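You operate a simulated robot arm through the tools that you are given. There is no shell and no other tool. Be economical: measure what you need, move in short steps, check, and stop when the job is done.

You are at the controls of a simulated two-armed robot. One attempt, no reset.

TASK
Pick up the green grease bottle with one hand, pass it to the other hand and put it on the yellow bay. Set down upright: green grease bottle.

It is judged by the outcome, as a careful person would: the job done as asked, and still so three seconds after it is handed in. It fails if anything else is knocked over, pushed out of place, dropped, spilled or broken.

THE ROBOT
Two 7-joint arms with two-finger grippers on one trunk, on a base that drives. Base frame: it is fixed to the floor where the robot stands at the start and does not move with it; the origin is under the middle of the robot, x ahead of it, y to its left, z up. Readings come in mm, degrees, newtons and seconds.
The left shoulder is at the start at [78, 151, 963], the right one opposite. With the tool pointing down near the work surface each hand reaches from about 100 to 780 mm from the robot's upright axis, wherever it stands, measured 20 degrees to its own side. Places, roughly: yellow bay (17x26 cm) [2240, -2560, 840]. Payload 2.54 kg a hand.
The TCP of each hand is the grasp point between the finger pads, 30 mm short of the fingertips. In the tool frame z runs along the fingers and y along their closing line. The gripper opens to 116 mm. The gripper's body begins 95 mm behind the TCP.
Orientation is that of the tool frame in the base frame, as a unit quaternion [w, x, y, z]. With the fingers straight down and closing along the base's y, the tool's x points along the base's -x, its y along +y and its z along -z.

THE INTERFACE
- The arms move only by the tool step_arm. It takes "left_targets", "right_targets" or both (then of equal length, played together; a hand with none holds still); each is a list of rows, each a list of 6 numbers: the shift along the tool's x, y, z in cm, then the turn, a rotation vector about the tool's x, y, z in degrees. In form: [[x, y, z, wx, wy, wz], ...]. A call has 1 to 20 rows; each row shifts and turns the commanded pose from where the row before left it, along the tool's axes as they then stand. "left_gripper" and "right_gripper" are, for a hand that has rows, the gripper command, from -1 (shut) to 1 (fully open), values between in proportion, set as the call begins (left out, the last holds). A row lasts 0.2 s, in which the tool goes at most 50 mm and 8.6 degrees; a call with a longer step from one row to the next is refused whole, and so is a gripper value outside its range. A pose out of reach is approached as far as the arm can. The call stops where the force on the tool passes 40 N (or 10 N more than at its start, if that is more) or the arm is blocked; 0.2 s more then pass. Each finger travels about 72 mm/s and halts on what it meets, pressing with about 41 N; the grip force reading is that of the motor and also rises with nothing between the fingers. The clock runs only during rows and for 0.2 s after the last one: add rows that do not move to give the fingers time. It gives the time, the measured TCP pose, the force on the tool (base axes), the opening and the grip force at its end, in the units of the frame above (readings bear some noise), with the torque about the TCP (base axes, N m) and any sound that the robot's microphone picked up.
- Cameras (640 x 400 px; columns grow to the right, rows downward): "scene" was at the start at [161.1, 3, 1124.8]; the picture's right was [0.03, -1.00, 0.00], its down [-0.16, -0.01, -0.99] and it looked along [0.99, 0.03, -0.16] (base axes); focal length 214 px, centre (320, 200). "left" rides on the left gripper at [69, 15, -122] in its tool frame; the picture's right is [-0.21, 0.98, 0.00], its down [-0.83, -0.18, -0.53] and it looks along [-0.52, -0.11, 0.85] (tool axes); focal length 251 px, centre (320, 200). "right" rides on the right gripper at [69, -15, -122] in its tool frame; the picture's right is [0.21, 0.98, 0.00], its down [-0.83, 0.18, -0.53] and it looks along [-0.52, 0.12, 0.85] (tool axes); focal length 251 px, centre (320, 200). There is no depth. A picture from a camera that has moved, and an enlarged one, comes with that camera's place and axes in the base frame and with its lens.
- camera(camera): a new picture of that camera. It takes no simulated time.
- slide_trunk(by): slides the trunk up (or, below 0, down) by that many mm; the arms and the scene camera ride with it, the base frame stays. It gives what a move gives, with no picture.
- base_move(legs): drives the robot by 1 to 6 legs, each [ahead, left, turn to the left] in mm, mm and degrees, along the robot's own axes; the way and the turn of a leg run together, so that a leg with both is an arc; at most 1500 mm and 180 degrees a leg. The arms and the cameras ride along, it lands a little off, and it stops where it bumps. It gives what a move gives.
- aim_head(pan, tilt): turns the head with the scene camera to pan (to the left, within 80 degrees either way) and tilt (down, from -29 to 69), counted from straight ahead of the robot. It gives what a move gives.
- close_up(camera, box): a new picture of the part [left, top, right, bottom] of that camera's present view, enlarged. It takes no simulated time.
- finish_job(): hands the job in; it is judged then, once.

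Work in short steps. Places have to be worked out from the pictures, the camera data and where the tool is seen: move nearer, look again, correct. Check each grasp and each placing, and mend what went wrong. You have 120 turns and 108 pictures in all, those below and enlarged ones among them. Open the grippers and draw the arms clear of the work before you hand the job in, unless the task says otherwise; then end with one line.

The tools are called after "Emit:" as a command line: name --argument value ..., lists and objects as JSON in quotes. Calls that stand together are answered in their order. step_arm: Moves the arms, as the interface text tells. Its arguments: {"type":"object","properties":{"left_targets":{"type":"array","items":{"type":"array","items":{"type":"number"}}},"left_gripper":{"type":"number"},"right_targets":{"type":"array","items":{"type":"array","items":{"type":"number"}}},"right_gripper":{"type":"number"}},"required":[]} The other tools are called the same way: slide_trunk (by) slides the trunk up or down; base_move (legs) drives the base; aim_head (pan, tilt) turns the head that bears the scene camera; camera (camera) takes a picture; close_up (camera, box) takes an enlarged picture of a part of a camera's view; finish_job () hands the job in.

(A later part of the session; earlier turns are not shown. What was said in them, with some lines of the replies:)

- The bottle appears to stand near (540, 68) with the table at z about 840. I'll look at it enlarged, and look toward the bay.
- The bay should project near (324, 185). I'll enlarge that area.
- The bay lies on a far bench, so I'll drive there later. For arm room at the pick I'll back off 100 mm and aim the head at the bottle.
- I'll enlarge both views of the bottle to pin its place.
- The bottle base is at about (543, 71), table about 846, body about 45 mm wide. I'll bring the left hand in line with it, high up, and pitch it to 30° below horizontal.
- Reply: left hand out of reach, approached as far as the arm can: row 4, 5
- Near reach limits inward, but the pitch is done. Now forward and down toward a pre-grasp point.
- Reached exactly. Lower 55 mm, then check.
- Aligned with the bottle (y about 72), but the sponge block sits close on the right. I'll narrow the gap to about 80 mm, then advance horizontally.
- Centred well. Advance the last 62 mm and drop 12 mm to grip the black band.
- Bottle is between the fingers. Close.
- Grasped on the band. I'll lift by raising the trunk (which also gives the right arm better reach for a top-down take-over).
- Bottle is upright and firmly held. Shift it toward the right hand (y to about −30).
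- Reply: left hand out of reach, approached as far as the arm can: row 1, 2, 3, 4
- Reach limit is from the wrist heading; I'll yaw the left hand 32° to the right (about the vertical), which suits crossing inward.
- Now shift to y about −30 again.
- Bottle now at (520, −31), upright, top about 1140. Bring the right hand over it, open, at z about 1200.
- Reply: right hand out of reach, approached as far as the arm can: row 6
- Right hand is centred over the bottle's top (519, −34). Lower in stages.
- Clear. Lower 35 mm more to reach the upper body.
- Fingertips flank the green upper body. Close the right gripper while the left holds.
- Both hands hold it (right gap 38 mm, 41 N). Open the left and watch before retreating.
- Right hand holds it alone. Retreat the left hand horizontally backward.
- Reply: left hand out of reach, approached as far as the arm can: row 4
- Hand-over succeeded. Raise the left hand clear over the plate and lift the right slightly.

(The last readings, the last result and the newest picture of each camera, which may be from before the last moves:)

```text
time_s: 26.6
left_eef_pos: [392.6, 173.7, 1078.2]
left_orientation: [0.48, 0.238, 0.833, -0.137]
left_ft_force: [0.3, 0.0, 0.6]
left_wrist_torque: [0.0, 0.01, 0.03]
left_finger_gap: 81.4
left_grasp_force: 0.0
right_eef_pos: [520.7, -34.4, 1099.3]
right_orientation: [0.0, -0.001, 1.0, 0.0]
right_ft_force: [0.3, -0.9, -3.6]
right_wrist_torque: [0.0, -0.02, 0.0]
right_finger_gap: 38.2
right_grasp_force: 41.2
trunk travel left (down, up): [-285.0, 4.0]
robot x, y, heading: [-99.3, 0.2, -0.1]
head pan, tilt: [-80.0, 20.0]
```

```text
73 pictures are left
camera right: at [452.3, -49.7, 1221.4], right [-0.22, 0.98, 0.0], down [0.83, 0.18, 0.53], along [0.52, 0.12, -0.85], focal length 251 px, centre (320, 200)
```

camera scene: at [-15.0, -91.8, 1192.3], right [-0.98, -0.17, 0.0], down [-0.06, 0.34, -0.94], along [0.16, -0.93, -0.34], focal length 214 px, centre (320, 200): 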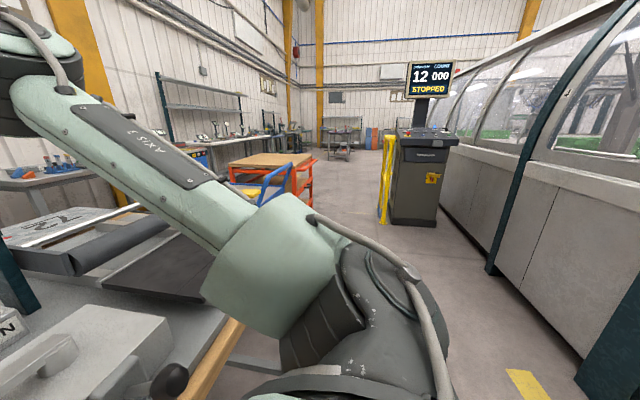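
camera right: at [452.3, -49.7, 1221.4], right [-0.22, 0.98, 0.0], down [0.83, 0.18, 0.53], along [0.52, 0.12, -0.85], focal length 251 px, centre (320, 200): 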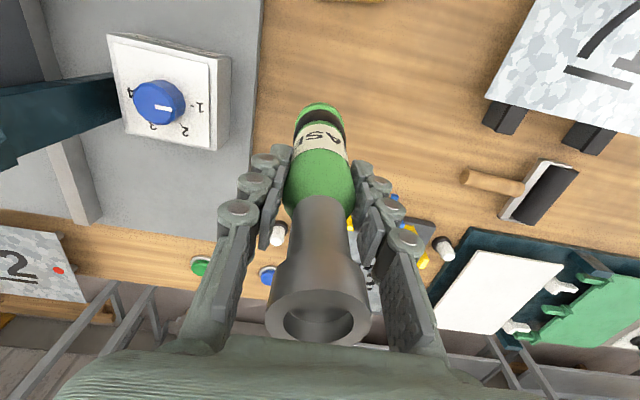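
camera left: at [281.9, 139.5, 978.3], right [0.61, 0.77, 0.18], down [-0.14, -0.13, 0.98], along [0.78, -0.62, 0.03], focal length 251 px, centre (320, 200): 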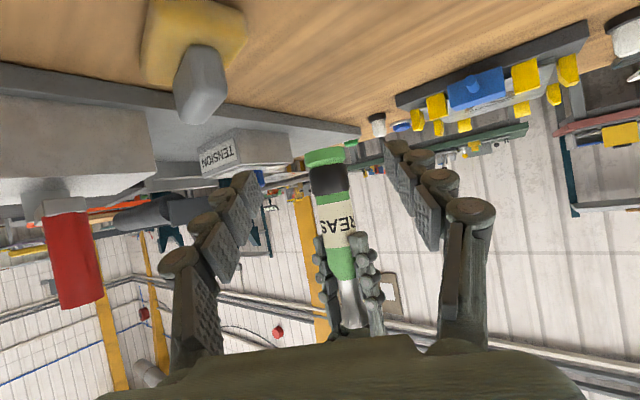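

The bottle's weight shows on the right hand (about 4 N). The aisle runs to −y on my right; I'll back off 400 mm from the table, then turn right and look down the aisle.

Emit:
base_move --legs '[[-400, 0, 0]]'

Emit:
step_arm --right_targets '[[1.5, -1, 0, 0, 0, 0], [3, -2, 0, 0, 0, 0], [3, -2, 0, 0, 0, 0], [3, -2, 0, 0, 0, 0], [1.5, -1, 0, 0, 0, 0], [0, 0, 0, 0, 0, 0]]'

Emit:
base_move --legs '[[0, 0, -90]]'

Emit:
aim_head --pan 0 --tilt 20

Emit:
camera --camera "scene"

Emit:
camera --camera "right"

```text
time_s: 29.1
left_eef_pos: [-17.3, 173.7, 1078.8]
left_orientation: [0.482, 0.238, 0.832, -0.138]
left_ft_force: [-0.1, 0.1, -0.4]
left_wrist_torque: [-0.05, -0.02, 0.02]
left_finger_gap: 81.3
left_grasp_force: 0.1
right_eef_pos: [111.0, -32.1, 1098.2]
right_orientation: [0.0, -0.002, 1.0, 0.0]
right_ft_force: [-0.1, -0.7, -2.4]
right_wrist_torque: [-0.02, 0.02, -0.01]
right_finger_gap: 38.2
right_grasp_force: 41.7
trunk travel left (down, up): [-285.0, 4.0]
robot x, y, heading: [-512.5, -0.3, 0.2]
head pan, tilt: [-80.0, 20.0]
```

```text
time_s: 30.5
left_eef_pos: [-16.9, 174.2, 1078.8]
left_orientation: [0.481, 0.237, 0.833, -0.136]
left_ft_force: [-0.1, 0.0, -0.7]
left_wrist_torque: [0.0, 0.01, -0.01]
left_finger_gap: 81.1
left_grasp_force: 0.1
right_eef_pos: [-10.5, -112.8, 1098.5]
right_orientation: [0.0, -0.001, 1.0, 0.0]
right_ft_force: [-0.1, -0.1, -2.4]
right_wrist_torque: [0.02, 0.01, 0.0]
right_finger_gap: 37.9
right_grasp_force: 40.9
trunk travel left (down, up): [-285.0, 4.0]
robot x, y, heading: [-509.0, 0.3, 0.2]
head pan, tilt: [-80.0, 20.0]
```

```text
time_s: 34.9
left_eef_pos: [-337.5, -493.6, 1077.7]
left_orientation: [0.242, 0.758, 0.419, -0.437]
left_ft_force: [0.6, 0.5, 0.9]
left_wrist_torque: [-0.01, -0.04, 0.0]
left_finger_gap: 81.2
left_grasp_force: 0.0
right_eef_pos: [-624.0, -501.0, 1098.2]
right_orientation: [0.0, 0.708, 0.706, 0.001]
right_ft_force: [0.4, -0.5, -3.6]
right_wrist_torque: [0.01, -0.02, -0.02]
right_finger_gap: 37.7
right_grasp_force: 40.8
trunk travel left (down, up): [-285.0, 4.0]
robot x, y, heading: [-506.8, 1.6, -90.1]
head pan, tilt: [-80.0, 20.0]
```

```text
time_s: 36.4
left_eef_pos: [-336.7, -493.5, 1077.7]
left_orientation: [0.242, 0.758, 0.419, -0.438]
left_ft_force: [0.6, -0.5, 0.5]
left_wrist_torque: [0.03, -0.06, -0.03]
left_finger_gap: 81.0
left_grasp_force: 0.0
right_eef_pos: [-624.5, -499.6, 1099.2]
right_orientation: [0.0, 0.709, 0.705, 0.0]
right_ft_force: [0.2, -0.2, -3.6]
right_wrist_torque: [-0.02, 0.0, -0.01]
right_finger_gap: 37.9
right_grasp_force: 40.5
trunk travel left (down, up): [-285.0, 4.0]
robot x, y, heading: [-509.7, -1.5, -90.2]
head pan, tilt: [0.0, 20.0]
```

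```text
72 pictures are left
camera scene: at [-509.5, -162.4, 1192.3], right [-1.0, 0.0, 0.0], down [0.0, 0.34, -0.94], along [0.0, -0.94, -0.34], focal length 214 px, centre (320, 200)
```

scene: 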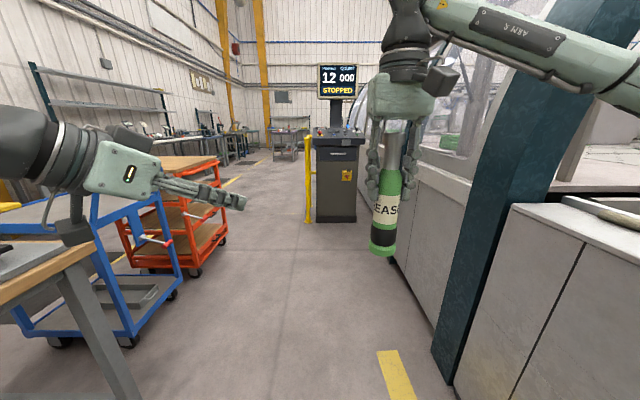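

```text
71 pictures are left
camera right: at [-638.5, -431.0, 1221.2], right [0.98, 0.21, 0.0], down [0.18, -0.83, 0.53], along [0.11, -0.52, -0.85], focal length 251 px, centre (320, 200)
```

right: 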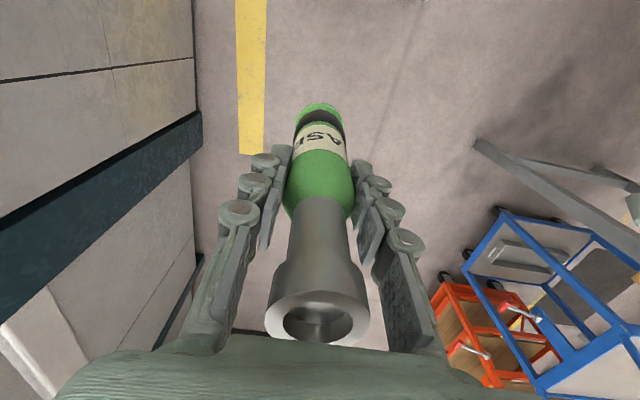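

The aisle is open: trolley/orange table at x ≥ 530, guard rail at x ≤ −346. Drive ahead 1200, then diagonally left to x about 60.

Emit:
base_move --legs '[[1200, 0, 0], [700, 560, 0]]'

Emit:
aim_head --pan 40 --tilt 20

Emit:
camera --camera "scene"

```text
time_s: 47.9
left_eef_pos: [167.3, -2408.1, 1077.9]
left_orientation: [0.237, 0.762, 0.41, -0.441]
left_ft_force: [0.6, 0.1, 0.8]
left_wrist_torque: [0.01, 0.01, 0.04]
left_finger_gap: 81.3
left_grasp_force: 0.1
right_eef_pos: [-119.6, -2405.7, 1099.7]
right_orientation: [0.0, 0.717, 0.697, 0.0]
right_ft_force: [0.6, -0.1, -2.9]
right_wrist_torque: [-0.02, 0.01, 0.0]
right_finger_gap: 37.5
right_grasp_force: 41.3
trunk travel left (down, up): [-285.0, 4.0]
robot x, y, heading: [4.3, -1908.9, -91.7]
head pan, tilt: [0.0, 20.0]
```

```text
time_s: 49.0
left_eef_pos: [167.2, -2407.7, 1077.3]
left_orientation: [0.237, 0.763, 0.41, -0.44]
left_ft_force: [1.3, 0.6, -0.5]
left_wrist_torque: [-0.03, 0.0, 0.01]
left_finger_gap: 81.3
left_grasp_force: 0.0
right_eef_pos: [-120.0, -2406.1, 1098.9]
right_orientation: [0.001, 0.716, 0.698, 0.0]
right_ft_force: [0.1, 0.0, -3.9]
right_wrist_torque: [0.02, 0.01, 0.03]
right_finger_gap: 37.9
right_grasp_force: 41.1
trunk travel left (down, up): [-285.0, 4.0]
robot x, y, heading: [7.1, -1910.9, -91.4]
head pan, tilt: [40.0, 20.0]
```

```text
70 pictures are left
camera scene: at [63.5, -2051.5, 1192.3], right [-0.78, -0.62, 0.0], down [-0.21, 0.27, -0.94], along [0.58, -0.74, -0.34], focal length 214 px, centre (320, 200)
```

scene: 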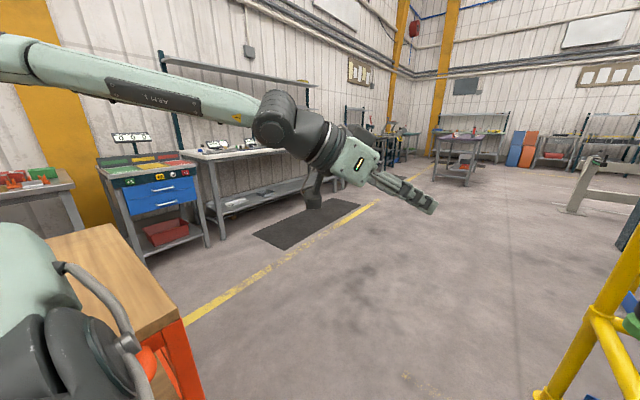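

The coloured-bay cart is visible past the orange table, with open floor before it. Enlarge it.

Emit:
close_up --camera "scene" --box '[80, 120, 230, 270]'

```text
2.67 times, centred on (155, 195) of scene
camera zoom: at [63.5, -2051.5, 1192.3], right [-0.78, -0.62, 0.0], down [-0.21, 0.27, -0.94], along [0.58, -0.74, -0.34], focal length 572 px, centre (760, 213)
```

zoom: 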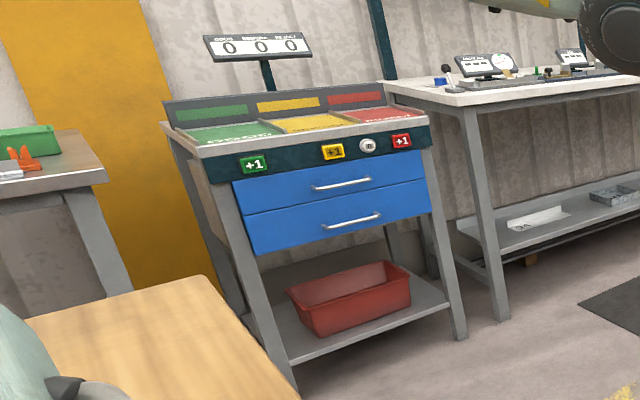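

The yellow bay is in the middle of the cart, empty. Drive past the table end, turn left to face +x, and approach.

Emit:
base_move --legs '[[680, 0, 0], [0, 0, 91.4], [1200, 0, 0]]'

Emit:
aim_head --pan 0 --tilt 20

Emit:
camera --camera "scene"

Emit:
camera --camera "right"

```text
time_s: 55.2
left_eef_pos: [488.6, -2731.3, 1078.2]
left_orientation: [0.41, 0.496, 0.709, -0.287]
left_ft_force: [0.6, -0.8, -0.4]
left_wrist_torque: [0.02, 0.02, -0.02]
left_finger_gap: 80.9
left_grasp_force: 0.0
right_eef_pos: [317.2, -2962.1, 1097.8]
right_orientation: [-0.001, 0.325, 0.946, 0.0]
right_ft_force: [-0.3, 0.0, -2.5]
right_wrist_torque: [0.04, -0.01, 0.01]
right_finger_gap: 37.7
right_grasp_force: 41.1
trunk travel left (down, up): [-285.0, 4.0]
robot x, y, heading: [-9.9, -2567.3, -38.1]
head pan, tilt: [40.0, 20.0]
stopped in leg 2: the robot was blocked; the commanded pose is now the measured one
```

```text
time_s: 56.3
left_eef_pos: [487.6, -2731.4, 1077.9]
left_orientation: [0.41, 0.496, 0.71, -0.286]
left_ft_force: [0.2, 0.1, -0.3]
left_wrist_torque: [-0.01, 0.02, -0.01]
left_finger_gap: 81.2
left_grasp_force: 0.0
right_eef_pos: [317.7, -2963.7, 1098.7]
right_orientation: [-0.001, 0.325, 0.946, 0.0]
right_ft_force: [0.1, -0.2, -3.6]
right_wrist_torque: [-0.01, 0.01, 0.03]
right_finger_gap: 37.6
right_grasp_force: 40.5
trunk travel left (down, up): [-285.0, 4.0]
robot x, y, heading: [-7.5, -2567.3, -37.8]
head pan, tilt: [0.0, 20.0]
```

```text
68 pictures are left
camera scene: at [120.7, -2665.9, 1192.3], right [-0.61, -0.79, 0.0], down [-0.27, 0.21, -0.94], along [0.74, -0.58, -0.34], focal length 214 px, centre (320, 200)
```

scene: 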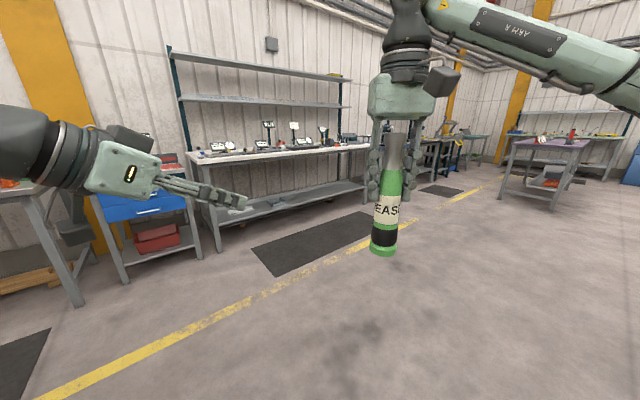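

```text
67 pictures are left
camera right: at [254.3, -2933.5, 1220.8], right [0.43, 0.9, 0.0], down [0.76, -0.37, 0.53], along [0.48, -0.23, -0.85], focal length 251 px, centre (320, 200)
```

right: 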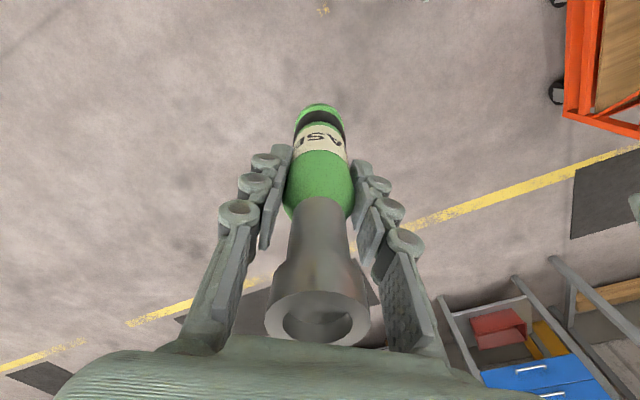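

The turn was blocked near the guard rail behind me. I'll first look back to see that nothing moved, then go on ahead, away from it.

Emit:
aim_head --pan -80 --tilt 15

Emit:
camera --camera "scene"

Emit:
aim_head --pan 80 --tilt 20

Emit:
camera --camera "scene"

```text
time_s: 57.8
left_eef_pos: [488.3, -2733.1, 1077.7]
left_orientation: [0.41, 0.497, 0.71, -0.287]
left_ft_force: [0.5, -0.2, 0.8]
left_wrist_torque: [-0.03, 0.04, 0.04]
left_finger_gap: 81.4
left_grasp_force: 0.0
right_eef_pos: [316.8, -2963.9, 1098.1]
right_orientation: [-0.001, 0.325, 0.946, 0.0]
right_ft_force: [0.2, 0.2, -2.4]
right_wrist_torque: [0.0, 0.0, 0.01]
right_finger_gap: 37.6
right_grasp_force: 40.8
trunk travel left (down, up): [-285.0, 4.0]
robot x, y, heading: [-5.0, -2568.5, -37.7]
head pan, tilt: [-80.0, 15.0]
```

```text
66 pictures are left
camera scene: at [3.6, -2691.6, 1200.4], right [-0.88, 0.47, 0.0], down [0.12, 0.23, -0.97], along [-0.45, -0.85, -0.26], focal length 214 px, centre (320, 200)
```

scene: 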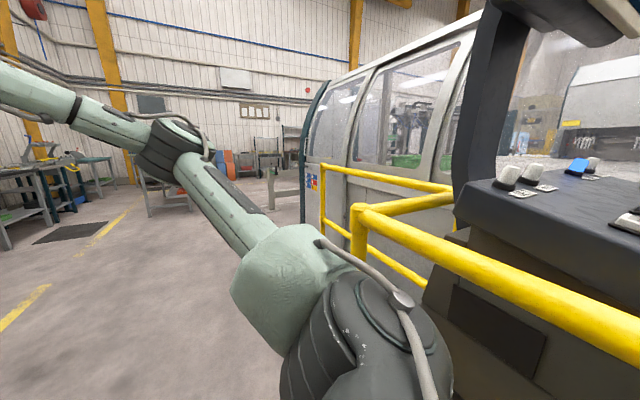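

```text
time_s: 60.3
left_eef_pos: [487.4, -2732.2, 1077.6]
left_orientation: [0.41, 0.497, 0.71, -0.287]
left_ft_force: [-0.7, 0.8, 0.8]
left_wrist_torque: [-0.02, -0.01, 0.0]
left_finger_gap: 80.9
left_grasp_force: 0.0
right_eef_pos: [318.1, -2963.3, 1098.1]
right_orientation: [-0.001, 0.324, 0.946, 0.0]
right_ft_force: [0.7, 0.6, -2.4]
right_wrist_torque: [0.01, 0.02, 0.01]
right_finger_gap: 37.9
right_grasp_force: 40.7
trunk travel left (down, up): [-285.0, 4.0]
robot x, y, heading: [-3.4, -2571.2, -38.0]
head pan, tilt: [80.0, 20.0]
```

```text
65 pictures are left
camera scene: at [116.1, -2546.4, 1192.3], right [0.67, -0.74, 0.0], down [-0.25, -0.23, -0.94], along [0.7, 0.63, -0.34], focal length 214 px, centre (320, 200)
```

scene: 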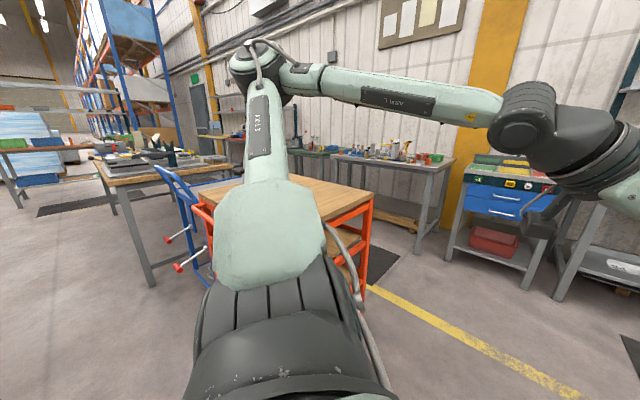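

Guard rail and orange table look undisturbed. Drive ahead away from both, then turn to face +x.

Emit:
base_move --legs '[[500, 0, 0], [0, 0, 38]]'

Emit:
aim_head --pan 0 --tilt 15

Emit:
camera --camera "scene"

```text
time_s: 65.0
left_eef_pos: [869.0, -2689.2, 1077.9]
left_orientation: [0.481, 0.237, 0.833, -0.137]
left_ft_force: [-0.6, 0.5, 0.2]
left_wrist_torque: [-0.03, 0.02, 0.01]
left_finger_gap: 81.1
left_grasp_force: 0.0
right_eef_pos: [877.5, -2976.4, 1097.5]
right_orientation: [-0.001, -0.002, 1.0, 0.0]
right_ft_force: [0.2, 0.6, -2.8]
right_wrist_torque: [-0.04, -0.03, 0.03]
right_finger_gap: 37.8
right_grasp_force: 41.1
trunk travel left (down, up): [-285.0, 4.0]
robot x, y, heading: [376.2, -2867.9, 0.3]
head pan, tilt: [80.0, 20.0]
```

```text
time_s: 66.6
left_eef_pos: [868.8, -2689.1, 1078.4]
left_orientation: [0.481, 0.236, 0.833, -0.136]
left_ft_force: [0.3, -0.3, -0.7]
left_wrist_torque: [-0.01, -0.01, -0.01]
left_finger_gap: 81.3
left_grasp_force: 0.0
right_eef_pos: [878.0, -2977.5, 1098.5]
right_orientation: [0.0, -0.002, 1.0, 0.0]
right_ft_force: [-0.1, -0.3, -2.6]
right_wrist_torque: [-0.02, 0.04, 0.04]
right_finger_gap: 37.8
right_grasp_force: 40.5
trunk travel left (down, up): [-285.0, 4.0]
robot x, y, heading: [381.1, -2868.1, 0.4]
head pan, tilt: [0.0, 15.0]
```

```text
64 pictures are left
camera scene: at [539.7, -2865.0, 1200.4], right [0.01, -1.0, 0.0], down [-0.26, 0.0, -0.97], along [0.97, 0.01, -0.26], focal length 214 px, centre (320, 200)
```

scene: 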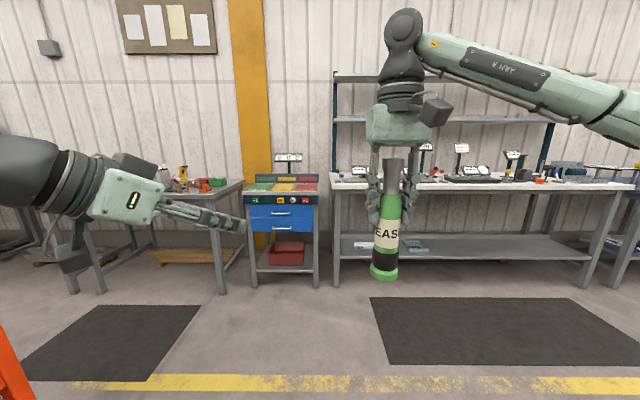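

The cart is straight ahead-left. Drive to about (1500, −2400) in one diagonal leg.

Emit:
base_move --legs '[[1100, 460, 0]]'

Emit:
aim_head --pan -12 --tilt 25

Emit:
camera --camera "scene"

Emit:
camera --camera "right"

```text
time_s: 72.6
left_eef_pos: [1966.8, -2228.7, 1078.7]
left_orientation: [0.481, 0.243, 0.831, -0.14]
left_ft_force: [0.2, -0.6, 0.8]
left_wrist_torque: [-0.01, 0.02, -0.01]
left_finger_gap: 81.2
left_grasp_force: 0.1
right_eef_pos: [1972.8, -2515.3, 1098.9]
right_orientation: [0.0, 0.005, 1.0, 0.001]
right_ft_force: [0.0, 0.6, -2.0]
right_wrist_torque: [0.01, 0.06, 0.01]
right_finger_gap: 37.6
right_grasp_force: 40.9
trunk travel left (down, up): [-285.0, 4.0]
robot x, y, heading: [1471.1, -2397.2, -0.4]
head pan, tilt: [0.0, 15.0]
```

```text
time_s: 73.3
left_eef_pos: [1967.5, -2229.1, 1078.2]
left_orientation: [0.48, 0.242, 0.832, -0.139]
left_ft_force: [0.4, -0.7, -0.3]
left_wrist_torque: [0.01, 0.0, -0.01]
left_finger_gap: 81.4
left_grasp_force: 0.1
right_eef_pos: [1972.5, -2515.8, 1098.9]
right_orientation: [-0.001, 0.004, 1.0, 0.0]
right_ft_force: [-0.3, -0.1, -3.0]
right_wrist_torque: [0.03, 0.01, 0.01]
right_finger_gap: 37.6
right_grasp_force: 41.2
trunk travel left (down, up): [-285.0, 4.0]
robot x, y, heading: [1472.1, -2395.5, -0.3]
head pan, tilt: [-12.0, 25.0]
```

```text
63 pictures are left
camera scene: at [1632.5, -2418.8, 1184.2], right [-0.21, -0.98, 0.0], down [-0.41, 0.09, -0.91], along [0.89, -0.19, -0.42], focal length 214 px, centre (320, 200)
```

scene: 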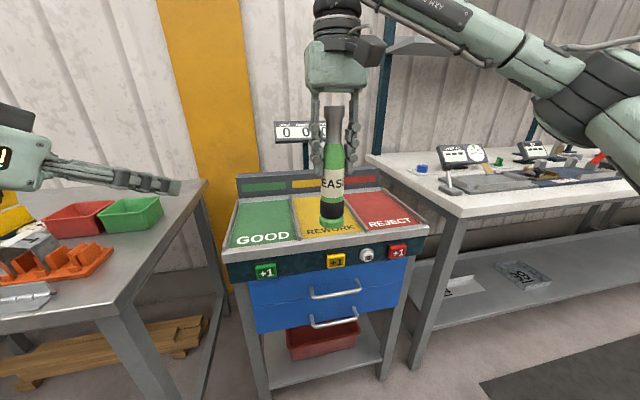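

```text
62 pictures are left
camera right: at [1904.1, -2531.5, 1220.7], right [-0.21, 0.98, 0.0], down [0.83, 0.17, 0.53], along [0.52, 0.11, -0.85], focal length 251 px, centre (320, 200)
```

right: 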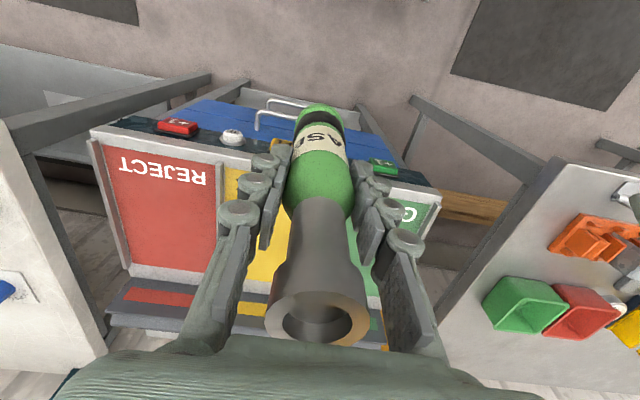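

The estimate of the bay centre, about (2230, −2562), matches the given place. Drive 200 mm ahead and 45 mm right.

Emit:
base_move --legs '[[200, -45, 0]]'

Emit:
camera --camera "scene"

Emit:
camera --camera "right"

```text
time_s: 75.0
left_eef_pos: [2166.5, -2275.6, 1078.2]
left_orientation: [0.48, 0.243, 0.832, -0.14]
left_ft_force: [0.5, -0.1, -0.3]
left_wrist_torque: [0.02, -0.06, -0.05]
left_finger_gap: 81.0
left_grasp_force: 0.1
right_eef_pos: [2169.4, -2563.6, 1098.1]
right_orientation: [-0.001, 0.007, 1.0, 0.0]
right_ft_force: [1.1, -0.3, -4.5]
right_wrist_torque: [0.0, 0.03, 0.01]
right_finger_gap: 37.6
right_grasp_force: 41.1
trunk travel left (down, up): [-285.0, 4.0]
robot x, y, heading: [1668.5, -2446.1, -0.5]
head pan, tilt: [-12.0, 25.0]
```

```text
61 pictures are left
camera scene: at [1830.4, -2465.3, 1184.0], right [-0.22, -0.98, 0.0], down [-0.41, 0.09, -0.91], along [0.88, -0.2, -0.42], focal length 214 px, centre (320, 200)
```

scene: 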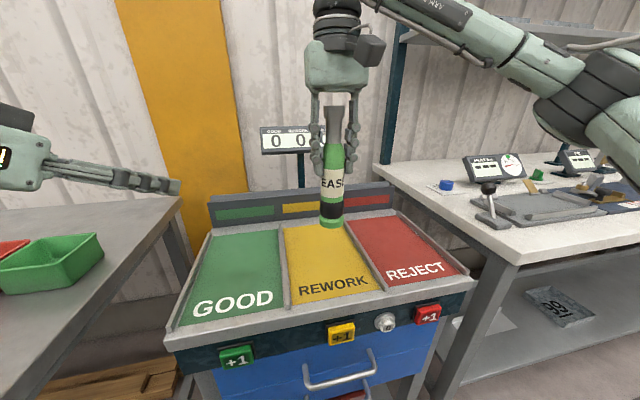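

```text
60 pictures are left
camera right: at [2101.8, -2578.5, 1220.4], right [-0.2, 0.98, 0.0], down [0.83, 0.17, 0.53], along [0.52, 0.11, -0.85], focal length 251 px, centre (320, 200)
```

right: 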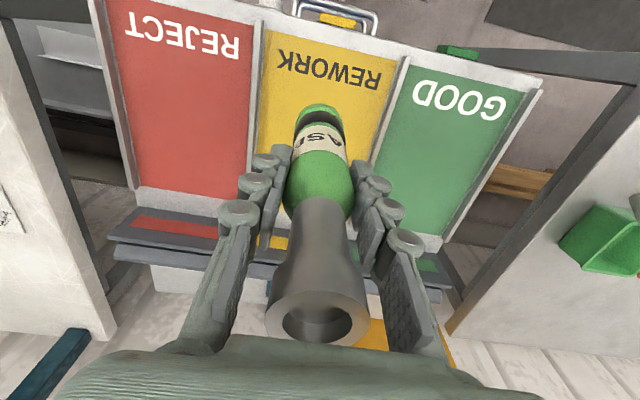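

Bay spans about x 2110–2385, y −2476…−2665. Move the bottle 70 mm forward to its centre and lower to just above it.

Emit:
step_arm --right_targets '[[-3.5, -0.1, 0, 0, 0, 0], [-3.5, -0.1, 0, 0, 0, 0], [0, 0, 3.5, 0, 0, 0], [0, 0, 3.5, 0, 0, 0], [0, 0, 3.0, 0, 0, 0], [0, 0, 0, 0, 0, 0]]'

Emit:
camera --camera "scene"

Emit:
close_up --camera "scene" --box '[260, 160, 420, 310]'

```text
time_s: 76.4
left_eef_pos: [2164.8, -2275.9, 1077.7]
left_orientation: [0.48, 0.243, 0.831, -0.14]
left_ft_force: [-0.1, 0.3, 0.2]
left_wrist_torque: [-0.03, -0.01, 0.02]
left_finger_gap: 81.3
left_grasp_force: 0.0
right_eef_pos: [2239.6, -2567.2, 997.5]
right_orientation: [0.0, 0.006, 1.0, 0.0]
right_ft_force: [0.5, 0.3, -4.3]
right_wrist_torque: [0.02, 0.04, 0.01]
right_finger_gap: 37.8
right_grasp_force: 41.3
trunk travel left (down, up): [-285.0, 4.0]
robot x, y, heading: [1672.8, -2439.6, -0.3]
head pan, tilt: [-12.0, 25.0]
```

```text
59 pictures are left
camera scene: at [1829.7, -2465.1, 1184.2], right [-0.22, -0.98, 0.0], down [-0.41, 0.09, -0.91], along [0.88, -0.2, -0.42], focal length 214 px, centre (320, 200)
```

scene: 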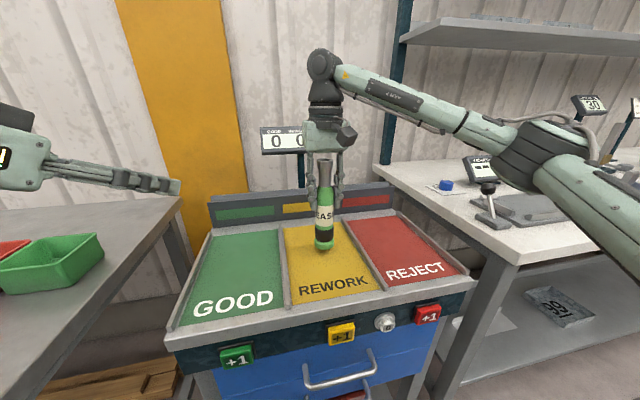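

```text
2.67 times, centred on (340, 235) of scene
camera zoom: at [1829.7, -2465.1, 1184.2], right [-0.22, -0.98, 0.0], down [-0.41, 0.09, -0.91], along [0.88, -0.2, -0.42], focal length 572 px, centre (267, 107)
```

zoom: 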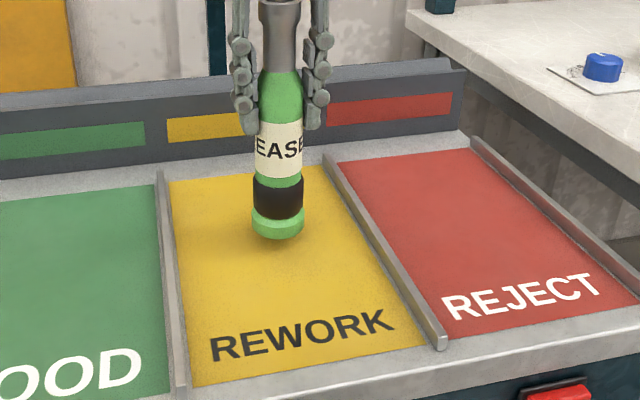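

Bottle hangs above the bay's centre; expected touchdown TCP is about 970. Lower 20 mm in fine rows.

Emit:
step_arm --right_targets '[[0, 0, 0.5, 0, 0, 0], [0, 0, 0.5, 0, 0, 0], [0, 0, 0.5, 0, 0, 0], [0, 0, 0.5, 0, 0, 0], [0, 0, 0, 0, 0, 0]]'

Emit:
close_up --camera "scene" --box '[260, 160, 420, 310]'

```text
time_s: 77.6
left_eef_pos: [2164.7, -2275.9, 1077.8]
left_orientation: [0.481, 0.243, 0.831, -0.14]
left_ft_force: [-0.5, -0.6, 0.0]
left_wrist_torque: [0.0, -0.03, -0.03]
left_finger_gap: 81.2
left_grasp_force: 0.1
right_eef_pos: [2239.0, -2566.8, 978.2]
right_orientation: [0.0, 0.005, 1.0, 0.0]
right_ft_force: [-0.7, 0.4, 4.0]
right_wrist_torque: [-0.04, -0.15, 0.01]
right_finger_gap: 37.6
right_grasp_force: 40.8
trunk travel left (down, up): [-285.0, 4.0]
robot x, y, heading: [1670.7, -2446.1, -0.5]
head pan, tilt: [-12.0, 25.0]
```

```text
2.67 times, centred on (340, 235) of scene
camera zoom: at [1829.1, -2465.1, 1184.4], right [-0.22, -0.98, 0.0], down [-0.41, 0.09, -0.91], along [0.89, -0.2, -0.42], focal length 572 px, centre (267, 107)
```

zoom: 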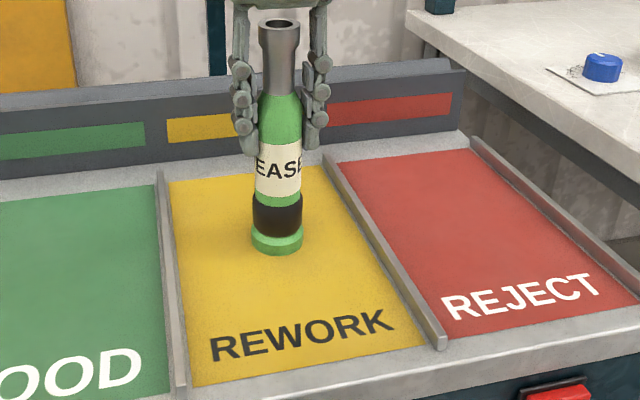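

Force flipped to +4 N: the bottle stands on the bay. Open gently, then retreat straight up.

Emit:
step_arm --right_targets '[[0, 0, 0, 0, 0, 0], [0, 0, 0, 0, 0, 0], [0, 0, 0, 0, 0, 0], [0, 0, 0, 0, 0, 0]]' --right_gripper 0.5

Emit:
close_up --camera "scene" --box '[260, 160, 420, 310]'

Emit:
camera --camera "right"

```text
time_s: 78.6
left_eef_pos: [2165.2, -2276.4, 1076.8]
left_orientation: [0.48, 0.243, 0.831, -0.14]
left_ft_force: [0.0, -0.3, 0.5]
left_wrist_torque: [0.01, 0.01, -0.01]
left_finger_gap: 81.1
left_grasp_force: 0.2
right_eef_pos: [2239.1, -2566.7, 976.8]
right_orientation: [-0.001, 0.005, 1.0, 0.0]
right_ft_force: [0.8, -0.5, 0.5]
right_wrist_torque: [-0.01, 0.0, -0.01]
right_finger_gap: 87.1
right_grasp_force: 0.0
trunk travel left (down, up): [-285.0, 4.0]
robot x, y, heading: [1672.2, -2448.2, -0.4]
head pan, tilt: [-12.0, 25.0]
```

```text
2.67 times, centred on (340, 235) of scene
camera zoom: at [1829.5, -2465.1, 1184.2], right [-0.22, -0.98, 0.0], down [-0.41, 0.09, -0.91], along [0.88, -0.2, -0.42], focal length 572 px, centre (267, 107)
```

zoom: 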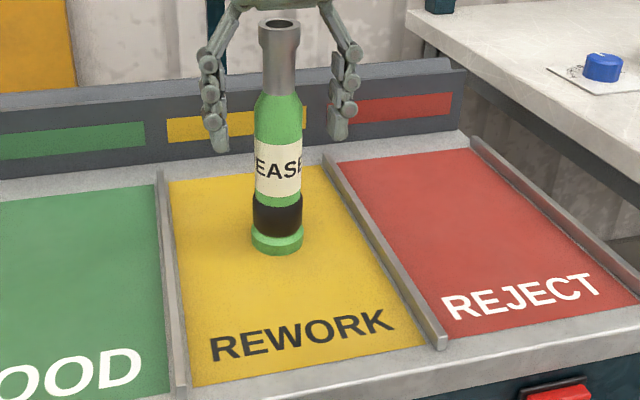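

```text
55 pictures are left
camera right: at [2170.7, -2581.6, 1099.6], right [-0.2, 0.98, 0.0], down [0.83, 0.17, 0.53], along [0.52, 0.11, -0.85], focal length 251 px, centre (320, 200)
```

right: 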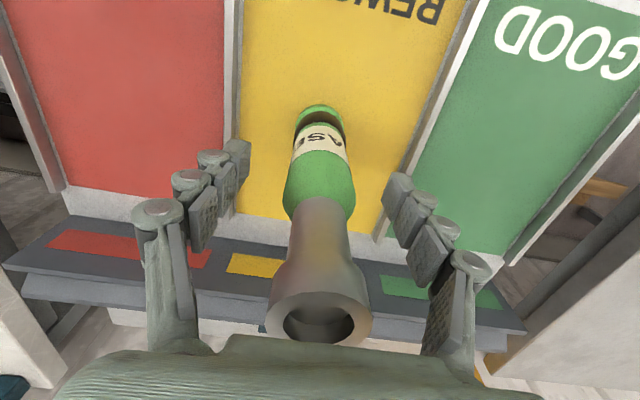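

Standing free and upright. Raise the right hand clear, then back the robot off a little.

Emit:
step_arm --right_targets '[[0, 0, -2, 0, 0, 0], [0, 0, -4, 0, 0, 0], [0, 0, -4, 0, 0, 0], [0, 0, -4, 0, 0, 0], [0, 0, -2, 0, 0, 0], [0, 0, 0, 0, 0, 0]]'

Emit:
base_move --legs '[[-350, 0, 0]]'

Emit:
camera --camera "scene"

```text
time_s: 80.0
left_eef_pos: [2165.1, -2275.9, 1077.4]
left_orientation: [0.481, 0.243, 0.831, -0.14]
left_ft_force: [-0.3, -1.3, 0.4]
left_wrist_torque: [-0.01, -0.02, -0.01]
left_finger_gap: 81.2
left_grasp_force: 0.0
right_eef_pos: [2240.7, -2565.1, 1139.3]
right_orientation: [-0.001, 0.005, 1.0, 0.0]
right_ft_force: [-0.6, 0.0, -0.5]
right_wrist_torque: [-0.01, -0.03, 0.02]
right_finger_gap: 86.9
right_grasp_force: 0.0
trunk travel left (down, up): [-285.0, 4.0]
robot x, y, heading: [1670.2, -2443.4, -0.7]
head pan, tilt: [-12.0, 25.0]
```

```text
time_s: 82.2
left_eef_pos: [1823.8, -2272.0, 1078.2]
left_orientation: [0.481, 0.242, 0.831, -0.14]
left_ft_force: [-1.0, 0.0, -0.2]
left_wrist_torque: [0.02, 0.02, 0.02]
left_finger_gap: 81.3
left_grasp_force: 0.1
right_eef_pos: [1900.5, -2562.0, 1138.3]
right_orientation: [-0.001, 0.006, 1.0, -0.001]
right_ft_force: [-0.2, -0.6, 0.8]
right_wrist_torque: [0.0, -0.01, 0.02]
right_finger_gap: 87.1
right_grasp_force: 0.0
trunk travel left (down, up): [-285.0, 4.0]
robot x, y, heading: [1332.6, -2442.8, -0.3]
head pan, tilt: [-12.0, 25.0]
```

```text
54 pictures are left
camera scene: at [1488.3, -2462.1, 1184.3], right [-0.22, -0.98, 0.0], down [-0.41, 0.09, -0.91], along [0.89, -0.2, -0.42], focal length 214 px, centre (320, 200)
```

scene: 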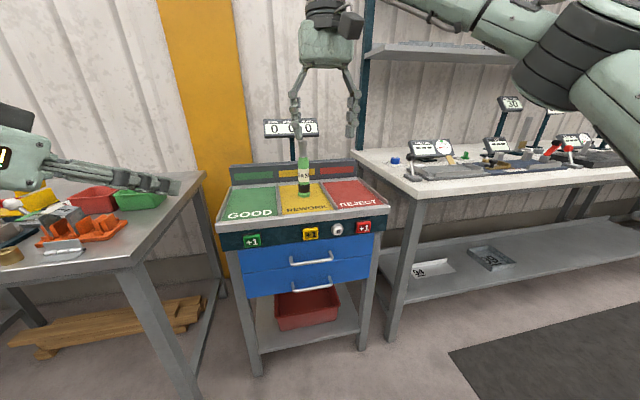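

The bottle stands upright on the yellow bay, both hands are open and clear, and nothing looks disturbed in this view. Handing in.

Emit:
finish_job

```text
The job is handed in.
```

The left hand picked up the green grease bottle and passed it to the right, which set it upright on the yellow bay. On the way one turn was blocked near the yellow guard rail, but a look around showed nothing displaced.
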